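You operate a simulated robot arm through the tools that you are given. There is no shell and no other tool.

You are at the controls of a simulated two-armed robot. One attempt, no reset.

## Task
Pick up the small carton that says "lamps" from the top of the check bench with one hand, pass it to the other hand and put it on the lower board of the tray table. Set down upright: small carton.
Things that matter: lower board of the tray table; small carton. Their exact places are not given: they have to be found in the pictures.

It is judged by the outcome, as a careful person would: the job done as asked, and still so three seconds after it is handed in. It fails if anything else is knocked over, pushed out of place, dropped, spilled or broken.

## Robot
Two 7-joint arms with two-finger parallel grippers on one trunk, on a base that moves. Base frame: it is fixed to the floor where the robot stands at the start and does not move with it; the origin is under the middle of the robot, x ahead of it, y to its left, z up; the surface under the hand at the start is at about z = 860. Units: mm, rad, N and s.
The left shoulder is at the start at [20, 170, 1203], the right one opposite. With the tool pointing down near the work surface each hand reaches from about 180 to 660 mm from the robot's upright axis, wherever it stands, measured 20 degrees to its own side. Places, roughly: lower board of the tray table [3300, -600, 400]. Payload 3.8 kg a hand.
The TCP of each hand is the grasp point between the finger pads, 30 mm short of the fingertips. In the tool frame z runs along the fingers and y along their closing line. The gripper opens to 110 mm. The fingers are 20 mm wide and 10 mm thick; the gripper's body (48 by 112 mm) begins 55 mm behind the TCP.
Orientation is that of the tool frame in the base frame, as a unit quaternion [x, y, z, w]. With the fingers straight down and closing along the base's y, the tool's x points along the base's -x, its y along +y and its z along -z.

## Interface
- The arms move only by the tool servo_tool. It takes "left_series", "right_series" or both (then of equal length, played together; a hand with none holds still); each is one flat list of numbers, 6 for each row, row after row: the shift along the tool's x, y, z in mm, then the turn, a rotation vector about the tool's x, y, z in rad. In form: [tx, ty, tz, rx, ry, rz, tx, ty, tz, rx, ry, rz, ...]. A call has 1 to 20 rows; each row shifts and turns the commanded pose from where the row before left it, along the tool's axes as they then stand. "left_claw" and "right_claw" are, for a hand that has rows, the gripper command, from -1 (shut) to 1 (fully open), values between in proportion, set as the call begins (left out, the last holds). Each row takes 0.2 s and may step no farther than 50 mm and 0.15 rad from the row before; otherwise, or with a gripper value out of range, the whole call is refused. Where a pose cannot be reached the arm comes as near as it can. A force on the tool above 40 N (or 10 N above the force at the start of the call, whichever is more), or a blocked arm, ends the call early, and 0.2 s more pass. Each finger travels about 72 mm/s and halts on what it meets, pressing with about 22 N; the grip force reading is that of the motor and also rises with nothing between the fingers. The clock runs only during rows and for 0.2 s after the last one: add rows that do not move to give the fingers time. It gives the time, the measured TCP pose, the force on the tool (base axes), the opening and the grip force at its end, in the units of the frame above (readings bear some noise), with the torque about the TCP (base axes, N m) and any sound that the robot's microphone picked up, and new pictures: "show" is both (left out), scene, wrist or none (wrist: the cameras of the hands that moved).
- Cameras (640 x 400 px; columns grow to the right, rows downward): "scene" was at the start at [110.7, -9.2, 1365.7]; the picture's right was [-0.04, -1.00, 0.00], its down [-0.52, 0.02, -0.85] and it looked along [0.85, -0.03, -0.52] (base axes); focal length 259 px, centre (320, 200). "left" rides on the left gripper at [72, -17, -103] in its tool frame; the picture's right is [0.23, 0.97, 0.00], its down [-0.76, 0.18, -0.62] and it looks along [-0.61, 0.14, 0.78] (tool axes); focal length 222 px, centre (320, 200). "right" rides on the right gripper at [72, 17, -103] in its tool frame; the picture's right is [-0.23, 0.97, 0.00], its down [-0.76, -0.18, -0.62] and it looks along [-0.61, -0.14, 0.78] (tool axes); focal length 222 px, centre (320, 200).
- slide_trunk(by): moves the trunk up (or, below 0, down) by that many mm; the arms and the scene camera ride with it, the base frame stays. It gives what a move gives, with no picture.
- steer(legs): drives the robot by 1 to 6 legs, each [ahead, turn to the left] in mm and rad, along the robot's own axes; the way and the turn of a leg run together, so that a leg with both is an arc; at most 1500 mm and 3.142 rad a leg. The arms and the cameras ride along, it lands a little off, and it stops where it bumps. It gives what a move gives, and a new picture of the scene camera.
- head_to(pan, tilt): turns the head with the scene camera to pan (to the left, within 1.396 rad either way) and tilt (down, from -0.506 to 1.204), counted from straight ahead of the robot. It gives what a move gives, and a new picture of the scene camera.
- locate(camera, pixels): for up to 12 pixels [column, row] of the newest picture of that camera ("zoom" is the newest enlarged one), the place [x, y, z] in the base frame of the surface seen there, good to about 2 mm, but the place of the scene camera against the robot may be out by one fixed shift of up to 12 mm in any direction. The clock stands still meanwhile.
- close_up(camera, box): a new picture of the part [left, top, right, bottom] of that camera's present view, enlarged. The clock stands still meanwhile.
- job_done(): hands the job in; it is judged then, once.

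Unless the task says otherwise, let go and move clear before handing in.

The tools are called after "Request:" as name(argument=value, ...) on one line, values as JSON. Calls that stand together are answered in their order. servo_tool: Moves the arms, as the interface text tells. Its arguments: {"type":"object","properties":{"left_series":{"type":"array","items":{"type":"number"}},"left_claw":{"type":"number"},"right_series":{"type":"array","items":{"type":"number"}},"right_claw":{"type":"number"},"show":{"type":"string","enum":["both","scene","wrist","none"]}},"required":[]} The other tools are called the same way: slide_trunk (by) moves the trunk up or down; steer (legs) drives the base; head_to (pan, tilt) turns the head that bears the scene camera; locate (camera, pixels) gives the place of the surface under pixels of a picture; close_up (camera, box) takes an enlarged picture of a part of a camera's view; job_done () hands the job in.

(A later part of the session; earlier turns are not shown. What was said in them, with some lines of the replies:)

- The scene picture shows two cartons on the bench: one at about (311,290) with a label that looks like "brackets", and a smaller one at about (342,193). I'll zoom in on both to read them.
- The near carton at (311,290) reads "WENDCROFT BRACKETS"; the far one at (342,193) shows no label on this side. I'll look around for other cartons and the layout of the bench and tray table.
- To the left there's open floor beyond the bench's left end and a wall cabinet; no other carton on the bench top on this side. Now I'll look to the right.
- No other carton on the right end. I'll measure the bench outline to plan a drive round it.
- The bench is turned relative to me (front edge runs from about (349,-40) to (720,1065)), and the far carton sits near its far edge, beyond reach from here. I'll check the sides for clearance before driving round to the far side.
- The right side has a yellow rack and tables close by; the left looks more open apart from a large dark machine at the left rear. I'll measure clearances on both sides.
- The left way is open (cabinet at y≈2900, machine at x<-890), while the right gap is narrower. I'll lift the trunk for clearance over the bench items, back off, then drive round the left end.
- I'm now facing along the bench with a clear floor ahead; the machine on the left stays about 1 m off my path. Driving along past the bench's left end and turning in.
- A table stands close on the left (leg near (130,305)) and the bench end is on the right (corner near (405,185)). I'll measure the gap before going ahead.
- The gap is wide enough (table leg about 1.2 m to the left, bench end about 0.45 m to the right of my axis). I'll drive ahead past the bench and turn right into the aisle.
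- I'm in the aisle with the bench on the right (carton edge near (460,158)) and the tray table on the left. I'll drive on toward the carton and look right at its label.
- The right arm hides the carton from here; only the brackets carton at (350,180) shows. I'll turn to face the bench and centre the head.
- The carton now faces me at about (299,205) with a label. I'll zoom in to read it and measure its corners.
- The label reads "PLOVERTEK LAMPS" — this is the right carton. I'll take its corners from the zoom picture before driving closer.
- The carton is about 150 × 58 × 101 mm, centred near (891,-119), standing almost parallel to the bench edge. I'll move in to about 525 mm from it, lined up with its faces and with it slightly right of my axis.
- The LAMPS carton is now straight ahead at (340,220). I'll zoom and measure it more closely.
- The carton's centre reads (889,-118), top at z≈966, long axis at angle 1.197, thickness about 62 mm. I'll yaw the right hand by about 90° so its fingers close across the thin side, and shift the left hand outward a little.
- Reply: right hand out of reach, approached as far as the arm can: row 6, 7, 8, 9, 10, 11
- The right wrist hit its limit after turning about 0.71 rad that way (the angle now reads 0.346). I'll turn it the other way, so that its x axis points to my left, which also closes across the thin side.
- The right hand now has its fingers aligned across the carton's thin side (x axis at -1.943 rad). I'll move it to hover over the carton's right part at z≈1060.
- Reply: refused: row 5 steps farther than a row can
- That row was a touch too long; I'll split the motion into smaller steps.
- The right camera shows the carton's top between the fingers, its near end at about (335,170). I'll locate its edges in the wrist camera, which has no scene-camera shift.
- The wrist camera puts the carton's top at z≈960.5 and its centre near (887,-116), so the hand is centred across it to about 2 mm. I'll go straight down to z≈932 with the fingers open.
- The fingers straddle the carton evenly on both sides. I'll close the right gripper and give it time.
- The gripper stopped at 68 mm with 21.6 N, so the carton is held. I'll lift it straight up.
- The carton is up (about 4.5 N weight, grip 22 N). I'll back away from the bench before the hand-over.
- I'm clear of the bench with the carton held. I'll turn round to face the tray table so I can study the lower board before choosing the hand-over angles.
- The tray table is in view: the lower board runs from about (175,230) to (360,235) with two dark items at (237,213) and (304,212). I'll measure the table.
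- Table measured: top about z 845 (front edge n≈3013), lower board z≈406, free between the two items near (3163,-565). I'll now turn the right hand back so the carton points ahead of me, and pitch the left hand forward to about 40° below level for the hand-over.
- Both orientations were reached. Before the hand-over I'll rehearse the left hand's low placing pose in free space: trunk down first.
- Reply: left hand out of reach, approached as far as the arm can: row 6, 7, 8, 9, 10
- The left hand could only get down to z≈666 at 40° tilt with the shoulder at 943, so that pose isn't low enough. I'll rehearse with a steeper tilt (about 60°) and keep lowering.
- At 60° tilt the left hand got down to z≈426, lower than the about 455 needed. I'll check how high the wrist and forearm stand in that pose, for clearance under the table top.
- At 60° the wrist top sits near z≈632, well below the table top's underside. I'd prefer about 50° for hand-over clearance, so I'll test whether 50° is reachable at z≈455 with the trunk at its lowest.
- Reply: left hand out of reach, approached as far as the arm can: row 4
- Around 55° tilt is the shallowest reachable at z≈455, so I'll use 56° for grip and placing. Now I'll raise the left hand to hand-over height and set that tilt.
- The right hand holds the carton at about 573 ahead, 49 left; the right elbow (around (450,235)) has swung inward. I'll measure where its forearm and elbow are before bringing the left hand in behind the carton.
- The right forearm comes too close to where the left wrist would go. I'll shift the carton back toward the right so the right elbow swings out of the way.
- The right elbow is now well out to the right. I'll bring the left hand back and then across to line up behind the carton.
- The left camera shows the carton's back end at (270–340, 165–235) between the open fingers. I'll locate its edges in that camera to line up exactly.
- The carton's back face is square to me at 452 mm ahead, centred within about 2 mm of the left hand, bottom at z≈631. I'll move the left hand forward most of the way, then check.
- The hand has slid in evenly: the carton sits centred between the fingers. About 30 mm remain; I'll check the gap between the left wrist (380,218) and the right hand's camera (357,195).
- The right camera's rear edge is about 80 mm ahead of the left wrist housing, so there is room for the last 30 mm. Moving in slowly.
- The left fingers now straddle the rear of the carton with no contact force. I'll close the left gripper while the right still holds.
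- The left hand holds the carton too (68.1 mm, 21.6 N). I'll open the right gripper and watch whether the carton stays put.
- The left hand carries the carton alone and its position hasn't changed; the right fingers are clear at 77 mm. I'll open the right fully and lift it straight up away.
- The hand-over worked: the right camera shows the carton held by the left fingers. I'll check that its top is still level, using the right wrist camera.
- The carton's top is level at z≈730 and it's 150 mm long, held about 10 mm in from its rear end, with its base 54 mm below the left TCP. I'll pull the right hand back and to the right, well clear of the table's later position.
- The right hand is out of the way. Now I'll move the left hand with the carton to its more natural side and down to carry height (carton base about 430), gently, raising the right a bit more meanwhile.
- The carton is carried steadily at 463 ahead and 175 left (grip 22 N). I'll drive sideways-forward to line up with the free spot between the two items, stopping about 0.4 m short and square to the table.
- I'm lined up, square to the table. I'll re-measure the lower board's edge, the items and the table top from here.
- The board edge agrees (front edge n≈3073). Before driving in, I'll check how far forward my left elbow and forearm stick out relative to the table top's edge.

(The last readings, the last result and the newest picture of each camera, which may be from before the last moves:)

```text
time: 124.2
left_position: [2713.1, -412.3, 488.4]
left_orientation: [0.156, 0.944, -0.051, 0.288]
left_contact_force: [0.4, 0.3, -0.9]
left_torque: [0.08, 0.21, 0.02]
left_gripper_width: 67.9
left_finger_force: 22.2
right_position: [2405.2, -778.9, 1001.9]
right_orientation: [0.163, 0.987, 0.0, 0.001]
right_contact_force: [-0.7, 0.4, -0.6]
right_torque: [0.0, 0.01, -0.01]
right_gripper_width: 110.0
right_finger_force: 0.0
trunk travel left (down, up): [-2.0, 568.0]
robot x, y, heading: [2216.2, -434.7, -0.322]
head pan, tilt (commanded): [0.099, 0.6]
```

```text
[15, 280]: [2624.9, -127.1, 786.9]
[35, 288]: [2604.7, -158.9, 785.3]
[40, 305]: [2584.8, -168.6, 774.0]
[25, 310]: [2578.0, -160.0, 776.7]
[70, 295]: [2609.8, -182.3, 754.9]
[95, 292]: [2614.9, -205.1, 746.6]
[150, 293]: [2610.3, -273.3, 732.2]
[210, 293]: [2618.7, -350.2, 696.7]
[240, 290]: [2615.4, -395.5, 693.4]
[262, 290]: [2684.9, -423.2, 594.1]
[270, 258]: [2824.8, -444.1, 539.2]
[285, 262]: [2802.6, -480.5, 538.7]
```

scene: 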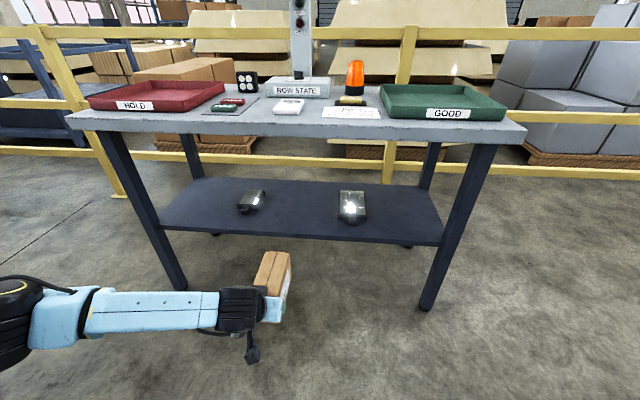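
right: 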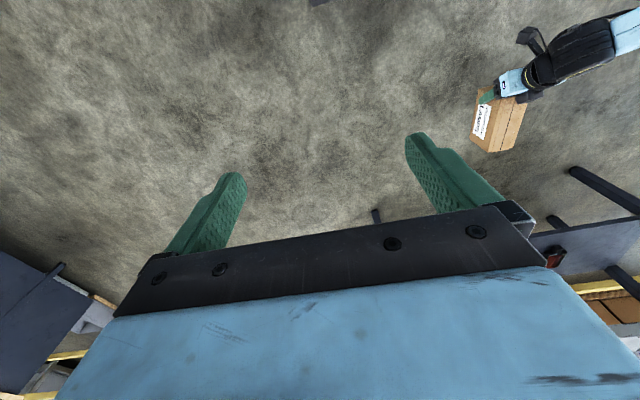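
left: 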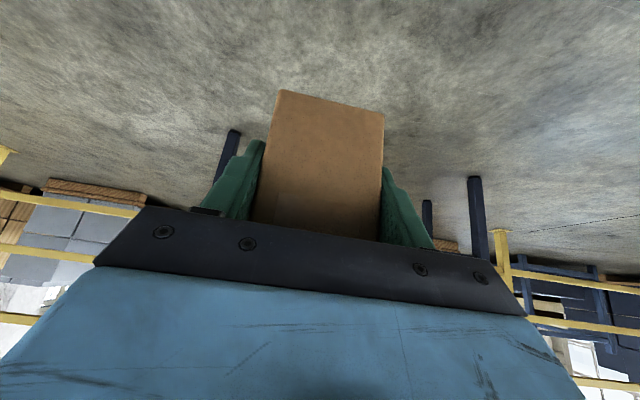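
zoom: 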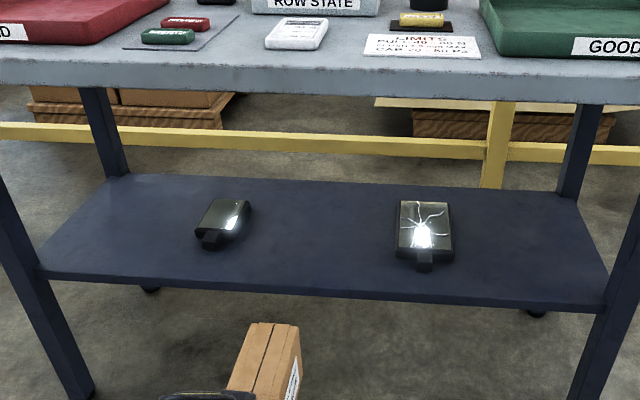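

The elbow's front is about 290–330 mm ahead and below z≈787, and the table edge will be 365 mm ahead, so there's clearance. Driving in the first 250 mm.

Request:
steer(legs=[[250, 0]])

```text
time: 126.0
left_position: [2948.2, -487.7, 487.0]
left_orientation: [0.152, 0.944, -0.049, 0.288]
left_contact_force: [0.3, -0.1, -0.4]
left_torque: [0.07, 0.21, -0.04]
left_gripper_width: 68.0
left_finger_force: 22.1
right_position: [2643.0, -855.7, 1002.5]
right_orientation: [0.159, 0.987, -0.001, 0.0]
right_contact_force: [0.2, 0.3, 0.4]
right_torque: [-0.01, -0.01, 0.01]
right_gripper_width: 110.1
right_finger_force: 0.0
trunk travel left (down, up): [-2.0, 568.0]
robot x, y, heading: [2449.8, -510.0, -0.32]
head pan, tilt (commanded): [0.099, 0.6]
```

scene: 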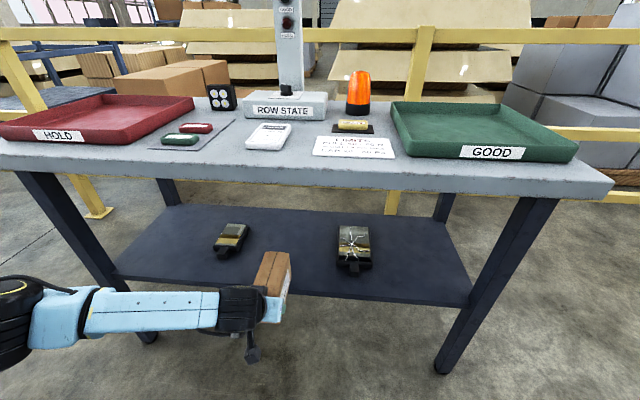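

The carton's front end is just over the board's edge with about 27 mm to spare beneath. I'll check a close-up before the last stretch.

Request:
close_up(camera="scene", box=[180, 180, 400, 320])

Request:
locate(camera="scene", pixels=[[265, 255], [285, 258], [300, 260], [320, 270], [245, 245], [220, 250], [340, 265], [340, 240], [236, 225], [300, 230], [150, 282], [400, 300]])

```text
2.86 times, centred on (290, 250) of scene
```

zoom: 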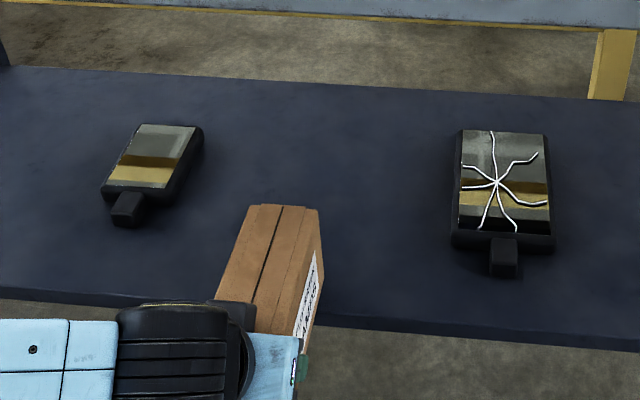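

```text
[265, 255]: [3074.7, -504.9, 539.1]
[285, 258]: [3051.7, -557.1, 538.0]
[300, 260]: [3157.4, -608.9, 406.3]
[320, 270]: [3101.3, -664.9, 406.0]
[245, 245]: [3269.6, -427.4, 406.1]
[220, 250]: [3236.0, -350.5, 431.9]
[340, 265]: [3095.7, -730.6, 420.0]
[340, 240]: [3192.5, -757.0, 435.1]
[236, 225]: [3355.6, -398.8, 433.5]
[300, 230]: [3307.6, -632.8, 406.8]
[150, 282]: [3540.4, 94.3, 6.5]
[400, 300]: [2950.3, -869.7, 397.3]
```

The carton is heading for the clear strip between the two items (about 90 mm+ free on each side), still level. Driving the last 160 mm.

Request:
steer(legs=[[160, 0]])

```text
time: 127.5
left_position: [3096.7, -536.5, 488.3]
left_orientation: [0.152, 0.944, -0.049, 0.288]
left_contact_force: [0.1, -0.1, 0.8]
left_torque: [0.06, 0.24, 0.0]
left_gripper_width: 67.9
left_finger_force: 21.8
right_position: [2791.4, -904.4, 1002.7]
right_orientation: [0.16, 0.987, -0.001, 0.0]
right_contact_force: [0.6, -0.4, -0.8]
right_torque: [0.01, -0.01, -0.01]
right_gripper_width: 109.9
right_finger_force: 0.1
trunk travel left (down, up): [-2.0, 568.0]
robot x, y, heading: [2601.5, -563.1, -0.323]
head pan, tilt (commanded): [0.099, 0.6]
```

scene: 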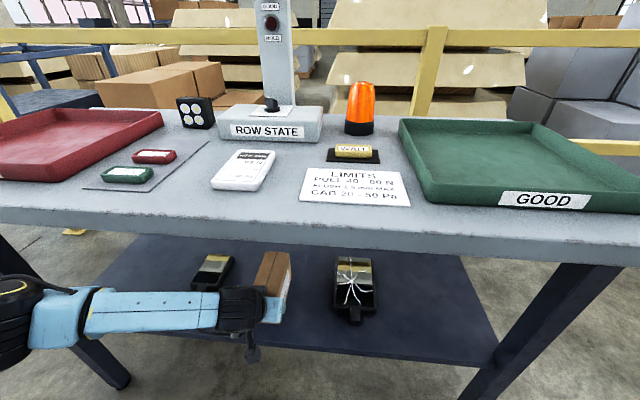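

No contact, and the carton is over the board. I'll look from the left wrist camera to measure the board's height beneath and the carton's rear edge.

Request:
close_up(camera="left", box=[0, 0, 640, 400])

Request:
locate(camera="left", pixels=[[280, 100], [375, 118], [320, 95], [320, 105], [200, 60], [450, 80], [320, 50], [320, 20], [200, 100], [450, 120], [320, 80], [320, 65]])

```text
1.00 times, centred on (320, 200) of left (not enlarged: the box is as wide or as high as the picture)
```

zoom: 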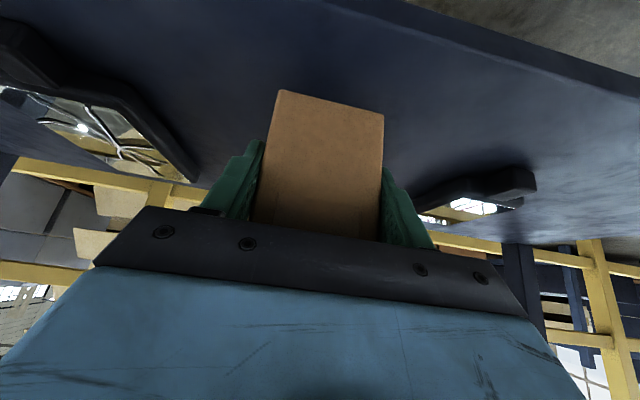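

```text
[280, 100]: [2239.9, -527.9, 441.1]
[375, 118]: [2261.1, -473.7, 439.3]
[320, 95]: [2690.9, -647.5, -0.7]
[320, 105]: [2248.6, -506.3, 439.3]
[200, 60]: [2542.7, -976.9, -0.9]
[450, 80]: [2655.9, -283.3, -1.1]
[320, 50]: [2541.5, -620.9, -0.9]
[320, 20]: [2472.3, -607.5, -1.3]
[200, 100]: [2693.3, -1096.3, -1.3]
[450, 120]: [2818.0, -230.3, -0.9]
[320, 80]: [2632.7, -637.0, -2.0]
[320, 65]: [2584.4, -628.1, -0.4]
```

The close-up is fresh (the plain "left" picture is stale), so I'll locate points in the zoom view: the board, its front edge at the upper right, and the carton's lower rear edge at (280–383, 92–113).

Request:
locate(camera="zoom", pixels=[[283, 97], [378, 116], [330, 108], [320, 60], [230, 80], [450, 120], [560, 85], [450, 30], [380, 10], [500, 175], [150, 120], [600, 90]])

```text
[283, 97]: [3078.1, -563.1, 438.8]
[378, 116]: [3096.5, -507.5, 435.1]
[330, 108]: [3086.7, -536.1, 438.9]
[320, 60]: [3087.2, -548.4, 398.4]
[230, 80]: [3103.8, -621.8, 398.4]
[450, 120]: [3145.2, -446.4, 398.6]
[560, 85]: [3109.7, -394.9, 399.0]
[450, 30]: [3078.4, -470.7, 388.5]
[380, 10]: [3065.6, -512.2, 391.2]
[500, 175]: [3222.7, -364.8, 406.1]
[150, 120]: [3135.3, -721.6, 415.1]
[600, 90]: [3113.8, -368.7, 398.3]
```

The wrist camera puts the board at z≈398.4 and the carton's rear end about 28 mm inside the front edge; the carton's base is at about 434. I'll lower 30 mm first.

Request:
servo_tool(left_series=[5.6, 0, 8.3, 0, 0, 0, 5.6, 0, 8.3, 0, 0, 0, 5.6, 0, 8.3, 0, 0, 0, 0, 0, 0, 0, 0, 0], show="both")

```text
time: 128.5
left_position: [3096.3, -538.3, 459.0]
left_orientation: [0.152, 0.944, -0.05, 0.288]
left_contact_force: [-0.3, -0.1, 0.8]
left_torque: [0.06, 0.25, 0.05]
left_gripper_width: 67.8
left_finger_force: 22.4
right_position: [2792.3, -904.8, 1002.7]
right_orientation: [0.159, 0.987, 0.0, 0.0]
right_contact_force: [0.0, -0.6, -0.4]
right_torque: [0.0, -0.01, 0.0]
right_gripper_width: 110.2
right_finger_force: 0.0
trunk travel left (down, up): [-2.0, 568.0]
robot x, y, heading: [2600.6, -563.5, -0.316]
head pan, tilt (commanded): [0.099, 0.6]
```

scene: 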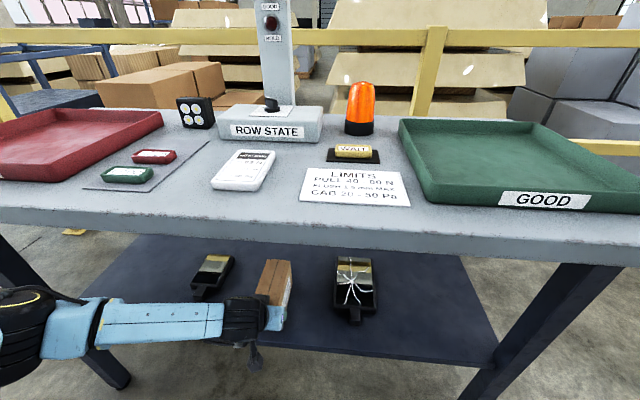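
left: 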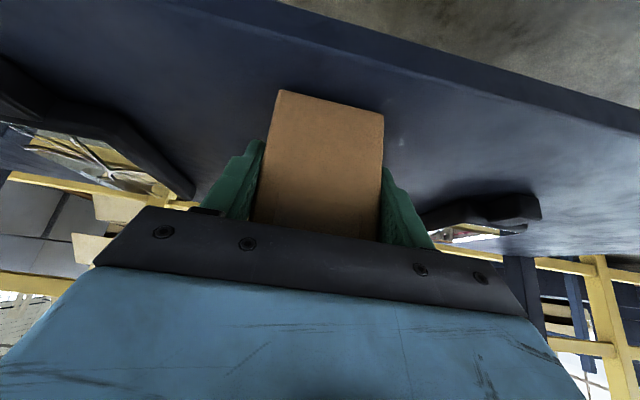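

About 6 mm remain beneath the carton. I'll lower in small steps and watch the force.

Request:
servo_tool(left_series=[0.84, 0, 1.24, 0, 0, 0, 0.84, 0, 1.24, 0, 0, 0, 0.84, 0, 1.24, 0, 0, 0, 0, 0, 0, 0, 0, 0], show="none")

Request:
servo_tool(left_series=[0.56, 0, 0.83, 0, 0, 0, 0, 0, 0, 0, 0, 0], show="none")

```text
time: 129.5
left_position: [3097.8, -538.2, 455.2]
left_orientation: [0.153, 0.943, -0.049, 0.29]
left_contact_force: [-3.5, 2.6, 12.7]
left_torque: [0.62, -0.04, 0.06]
left_gripper_width: 67.9
left_finger_force: 22.1
right_position: [2791.1, -905.4, 1003.3]
right_orientation: [0.159, 0.987, 0.0, 0.0]
right_contact_force: [0.1, 0.2, 0.6]
right_torque: [0.04, 0.04, -0.02]
right_gripper_width: 109.8
right_finger_force: 0.1
trunk travel left (down, up): [-2.0, 568.0]
robot x, y, heading: [2598.0, -561.6, -0.322]
head pan, tilt (commanded): [0.099, 0.6]
```

```text
time: 130.1
left_position: [3097.8, -537.0, 454.1]
left_orientation: [0.153, 0.943, -0.05, 0.29]
left_contact_force: [1.4, 1.0, 18.2]
left_torque: [0.72, -0.39, 0.1]
left_gripper_width: 67.8
left_finger_force: 21.8
right_position: [2790.6, -904.9, 1003.4]
right_orientation: [0.159, 0.987, 0.0, 0.001]
right_contact_force: [-0.8, -0.1, -0.4]
right_torque: [0.0, 0.05, 0.02]
right_gripper_width: 110.2
right_finger_force: 0.1
trunk travel left (down, up): [-2.0, 568.0]
robot x, y, heading: [2601.4, -560.1, -0.32]
head pan, tilt (commanded): [0.099, 0.6]
```

Contact: the carton rests on the board with about 18 N of upward push. I'll ease up 1 mm and then open the left gripper.

Request:
servo_tool(left_series=[-0.56, 0, -0.83, 0, 0, 0, 0, 0, 0, 0, 0, 0], show="none")

Request:
servo_tool(left_series=[0, 0, 0, 0, 0, 0, 0, 0, 0, 0, 0, 0, 0, 0, 0, 0, 0, 0, 0, 0, 0, 0, 0, 0], left_claw=0.6, show="both")

```text
time: 130.7
left_position: [3097.0, -538.2, 454.3]
left_orientation: [0.153, 0.944, -0.051, 0.289]
left_contact_force: [7.3, -1.7, 13.7]
left_torque: [0.45, -0.65, -0.21]
left_gripper_width: 68.0
left_finger_force: 22.2
right_position: [2790.8, -904.5, 1003.3]
right_orientation: [0.159, 0.987, 0.0, 0.0]
right_contact_force: [-0.1, 0.3, -0.5]
right_torque: [-0.01, -0.01, 0.0]
right_gripper_width: 110.0
right_finger_force: 0.1
trunk travel left (down, up): [-2.0, 568.0]
robot x, y, heading: [2597.7, -560.9, -0.317]
head pan, tilt (commanded): [0.099, 0.6]
```

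```text
time: 131.7
left_position: [3097.1, -537.8, 453.5]
left_orientation: [0.151, 0.944, -0.049, 0.289]
left_contact_force: [-0.9, 0.7, 0.5]
left_torque: [-0.02, 0.04, 0.0]
left_gripper_width: 88.4
left_finger_force: 0.1
right_position: [2791.6, -905.3, 1003.2]
right_orientation: [0.159, 0.987, 0.0, 0.001]
right_contact_force: [-0.4, -0.2, 0.5]
right_torque: [-0.02, 0.01, 0.04]
right_gripper_width: 110.0
right_finger_force: 0.1
trunk travel left (down, up): [-2.0, 568.0]
robot x, y, heading: [2602.8, -561.8, -0.314]
head pan, tilt (commanded): [0.099, 0.6]
```

scene: 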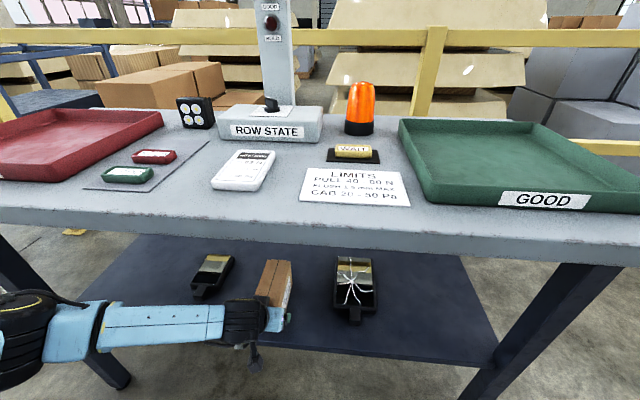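
left: 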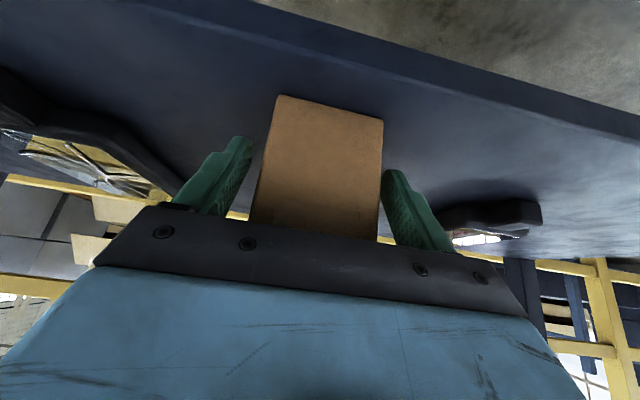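

The carton stands on the board, released, with both fingers clear. I'll open fully, then back the base straight out so the hand withdraws without changing its pose.

Request:
servo_tool(left_series=[0, 0, 0, 0, 0, 0, 0, 0, 0, 0, 0, 0, 0, 0, 0, 0, 0, 0], left_claw=1, show="wrist")

```text
time: 132.5
left_position: [3096.0, -537.5, 452.7]
left_orientation: [0.153, 0.944, -0.049, 0.289]
left_contact_force: [-0.5, 0.3, 0.4]
left_torque: [0.01, 0.03, 0.0]
left_gripper_width: 110.1
left_finger_force: 0.1
right_position: [2790.7, -904.8, 1002.5]
right_orientation: [0.159, 0.987, -0.001, 0.0]
right_contact_force: [-0.7, 0.5, 0.9]
right_torque: [0.02, 0.01, -0.02]
right_gripper_width: 109.9
right_finger_force: 0.0
trunk travel left (down, up): [-2.0, 568.0]
robot x, y, heading: [2601.1, -558.4, -0.317]
head pan, tilt (commanded): [0.099, 0.6]
```

left: 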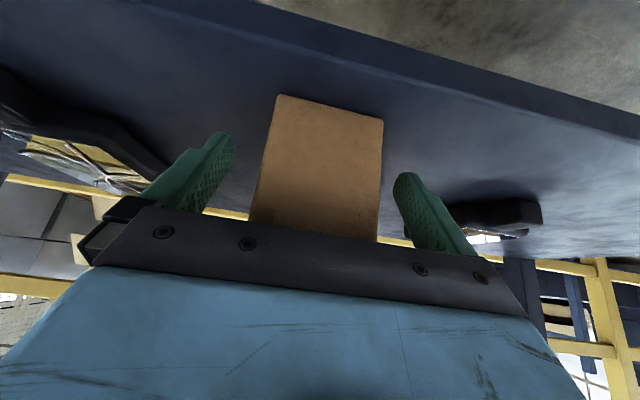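

Both fingers are well clear of the carton (gaps at (235,170) and (395,190)). Backing straight out.

Request:
steer(legs=[[-300, 0]])

```text
time: 134.5
left_position: [2818.3, -445.7, 453.6]
left_orientation: [0.153, 0.944, -0.05, 0.288]
left_contact_force: [0.5, -0.7, 0.8]
left_torque: [0.0, 0.0, -0.03]
left_gripper_width: 109.7
left_finger_force: 0.0
right_position: [2512.6, -813.5, 1003.1]
right_orientation: [0.16, 0.987, 0.0, 0.0]
right_contact_force: [-0.5, 0.1, 0.1]
right_torque: [0.03, -0.01, 0.01]
right_gripper_width: 109.9
right_finger_force: 0.0
trunk travel left (down, up): [-2.0, 568.0]
robot x, y, heading: [2322.1, -470.1, -0.32]
head pan, tilt (commanded): [0.099, 0.6]
```

scene: 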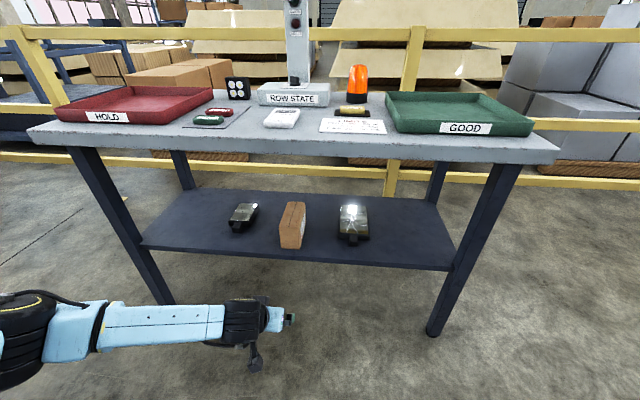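

The hand is out and the carton stands on the lower board at about (293,225) between the two items. I'll check it closely: level, upright, fully on the board and nothing disturbed.

Request:
close_up(camera="scene", box=[210, 180, 390, 290])

Request:
locate(camera="scene", pixels=[[281, 230], [300, 233], [281, 246], [299, 247], [287, 203], [303, 205], [290, 258], [243, 214], [353, 220], [290, 240], [295, 215], [310, 235]])

```text
3.56 times, centred on (300, 235) of scene
```

zoom: 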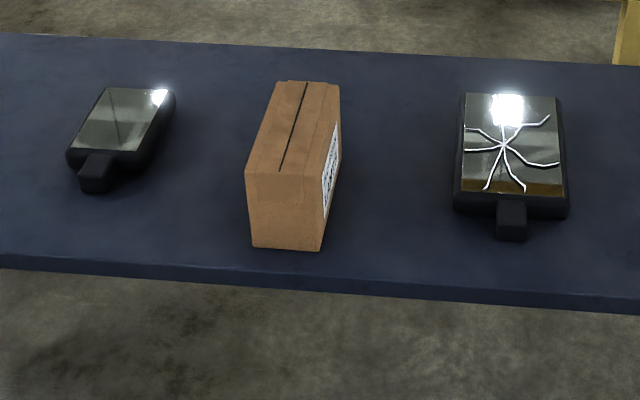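

```text
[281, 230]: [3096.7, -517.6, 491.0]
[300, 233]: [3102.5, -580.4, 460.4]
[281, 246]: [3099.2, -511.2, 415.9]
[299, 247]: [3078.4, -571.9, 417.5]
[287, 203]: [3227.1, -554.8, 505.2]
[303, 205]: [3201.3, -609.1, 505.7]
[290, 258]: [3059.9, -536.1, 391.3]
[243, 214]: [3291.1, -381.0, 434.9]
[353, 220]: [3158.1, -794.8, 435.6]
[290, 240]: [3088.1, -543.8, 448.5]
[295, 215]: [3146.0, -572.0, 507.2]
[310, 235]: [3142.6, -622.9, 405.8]
```

The carton stands upright and level (top z≈505–507 throughout). It is fully on the lower board with its rear end inside the edge, and both neighbouring items are where they were. Both hands are empty and clear, so I'm handing in.

Request:
job_done()

```text
The job is handed in.
```

The "PLOVERTEK LAMPS" carton is on the lower board of the tray table, standing upright and level, and the job is handed in.

- **Pick-up:** I took it from the far side of the check bench with the right hand. The similar carton nearer the start was labelled "Wendcroft Brackets", so I left it alone.
- **Hand-over:** I passed it to the left hand in mid-air over the aisle. It stayed level when the right hand let go.
- **Placing:** It stands between the two devices already on the board, about 28 mm in from the front edge. Both devices looked undisturbed in the last picture.

Both hands are empty, and I backed the robot about 300 mm clear of the table before handing in. No bumps or unexpected contact forces showed up in the readings.
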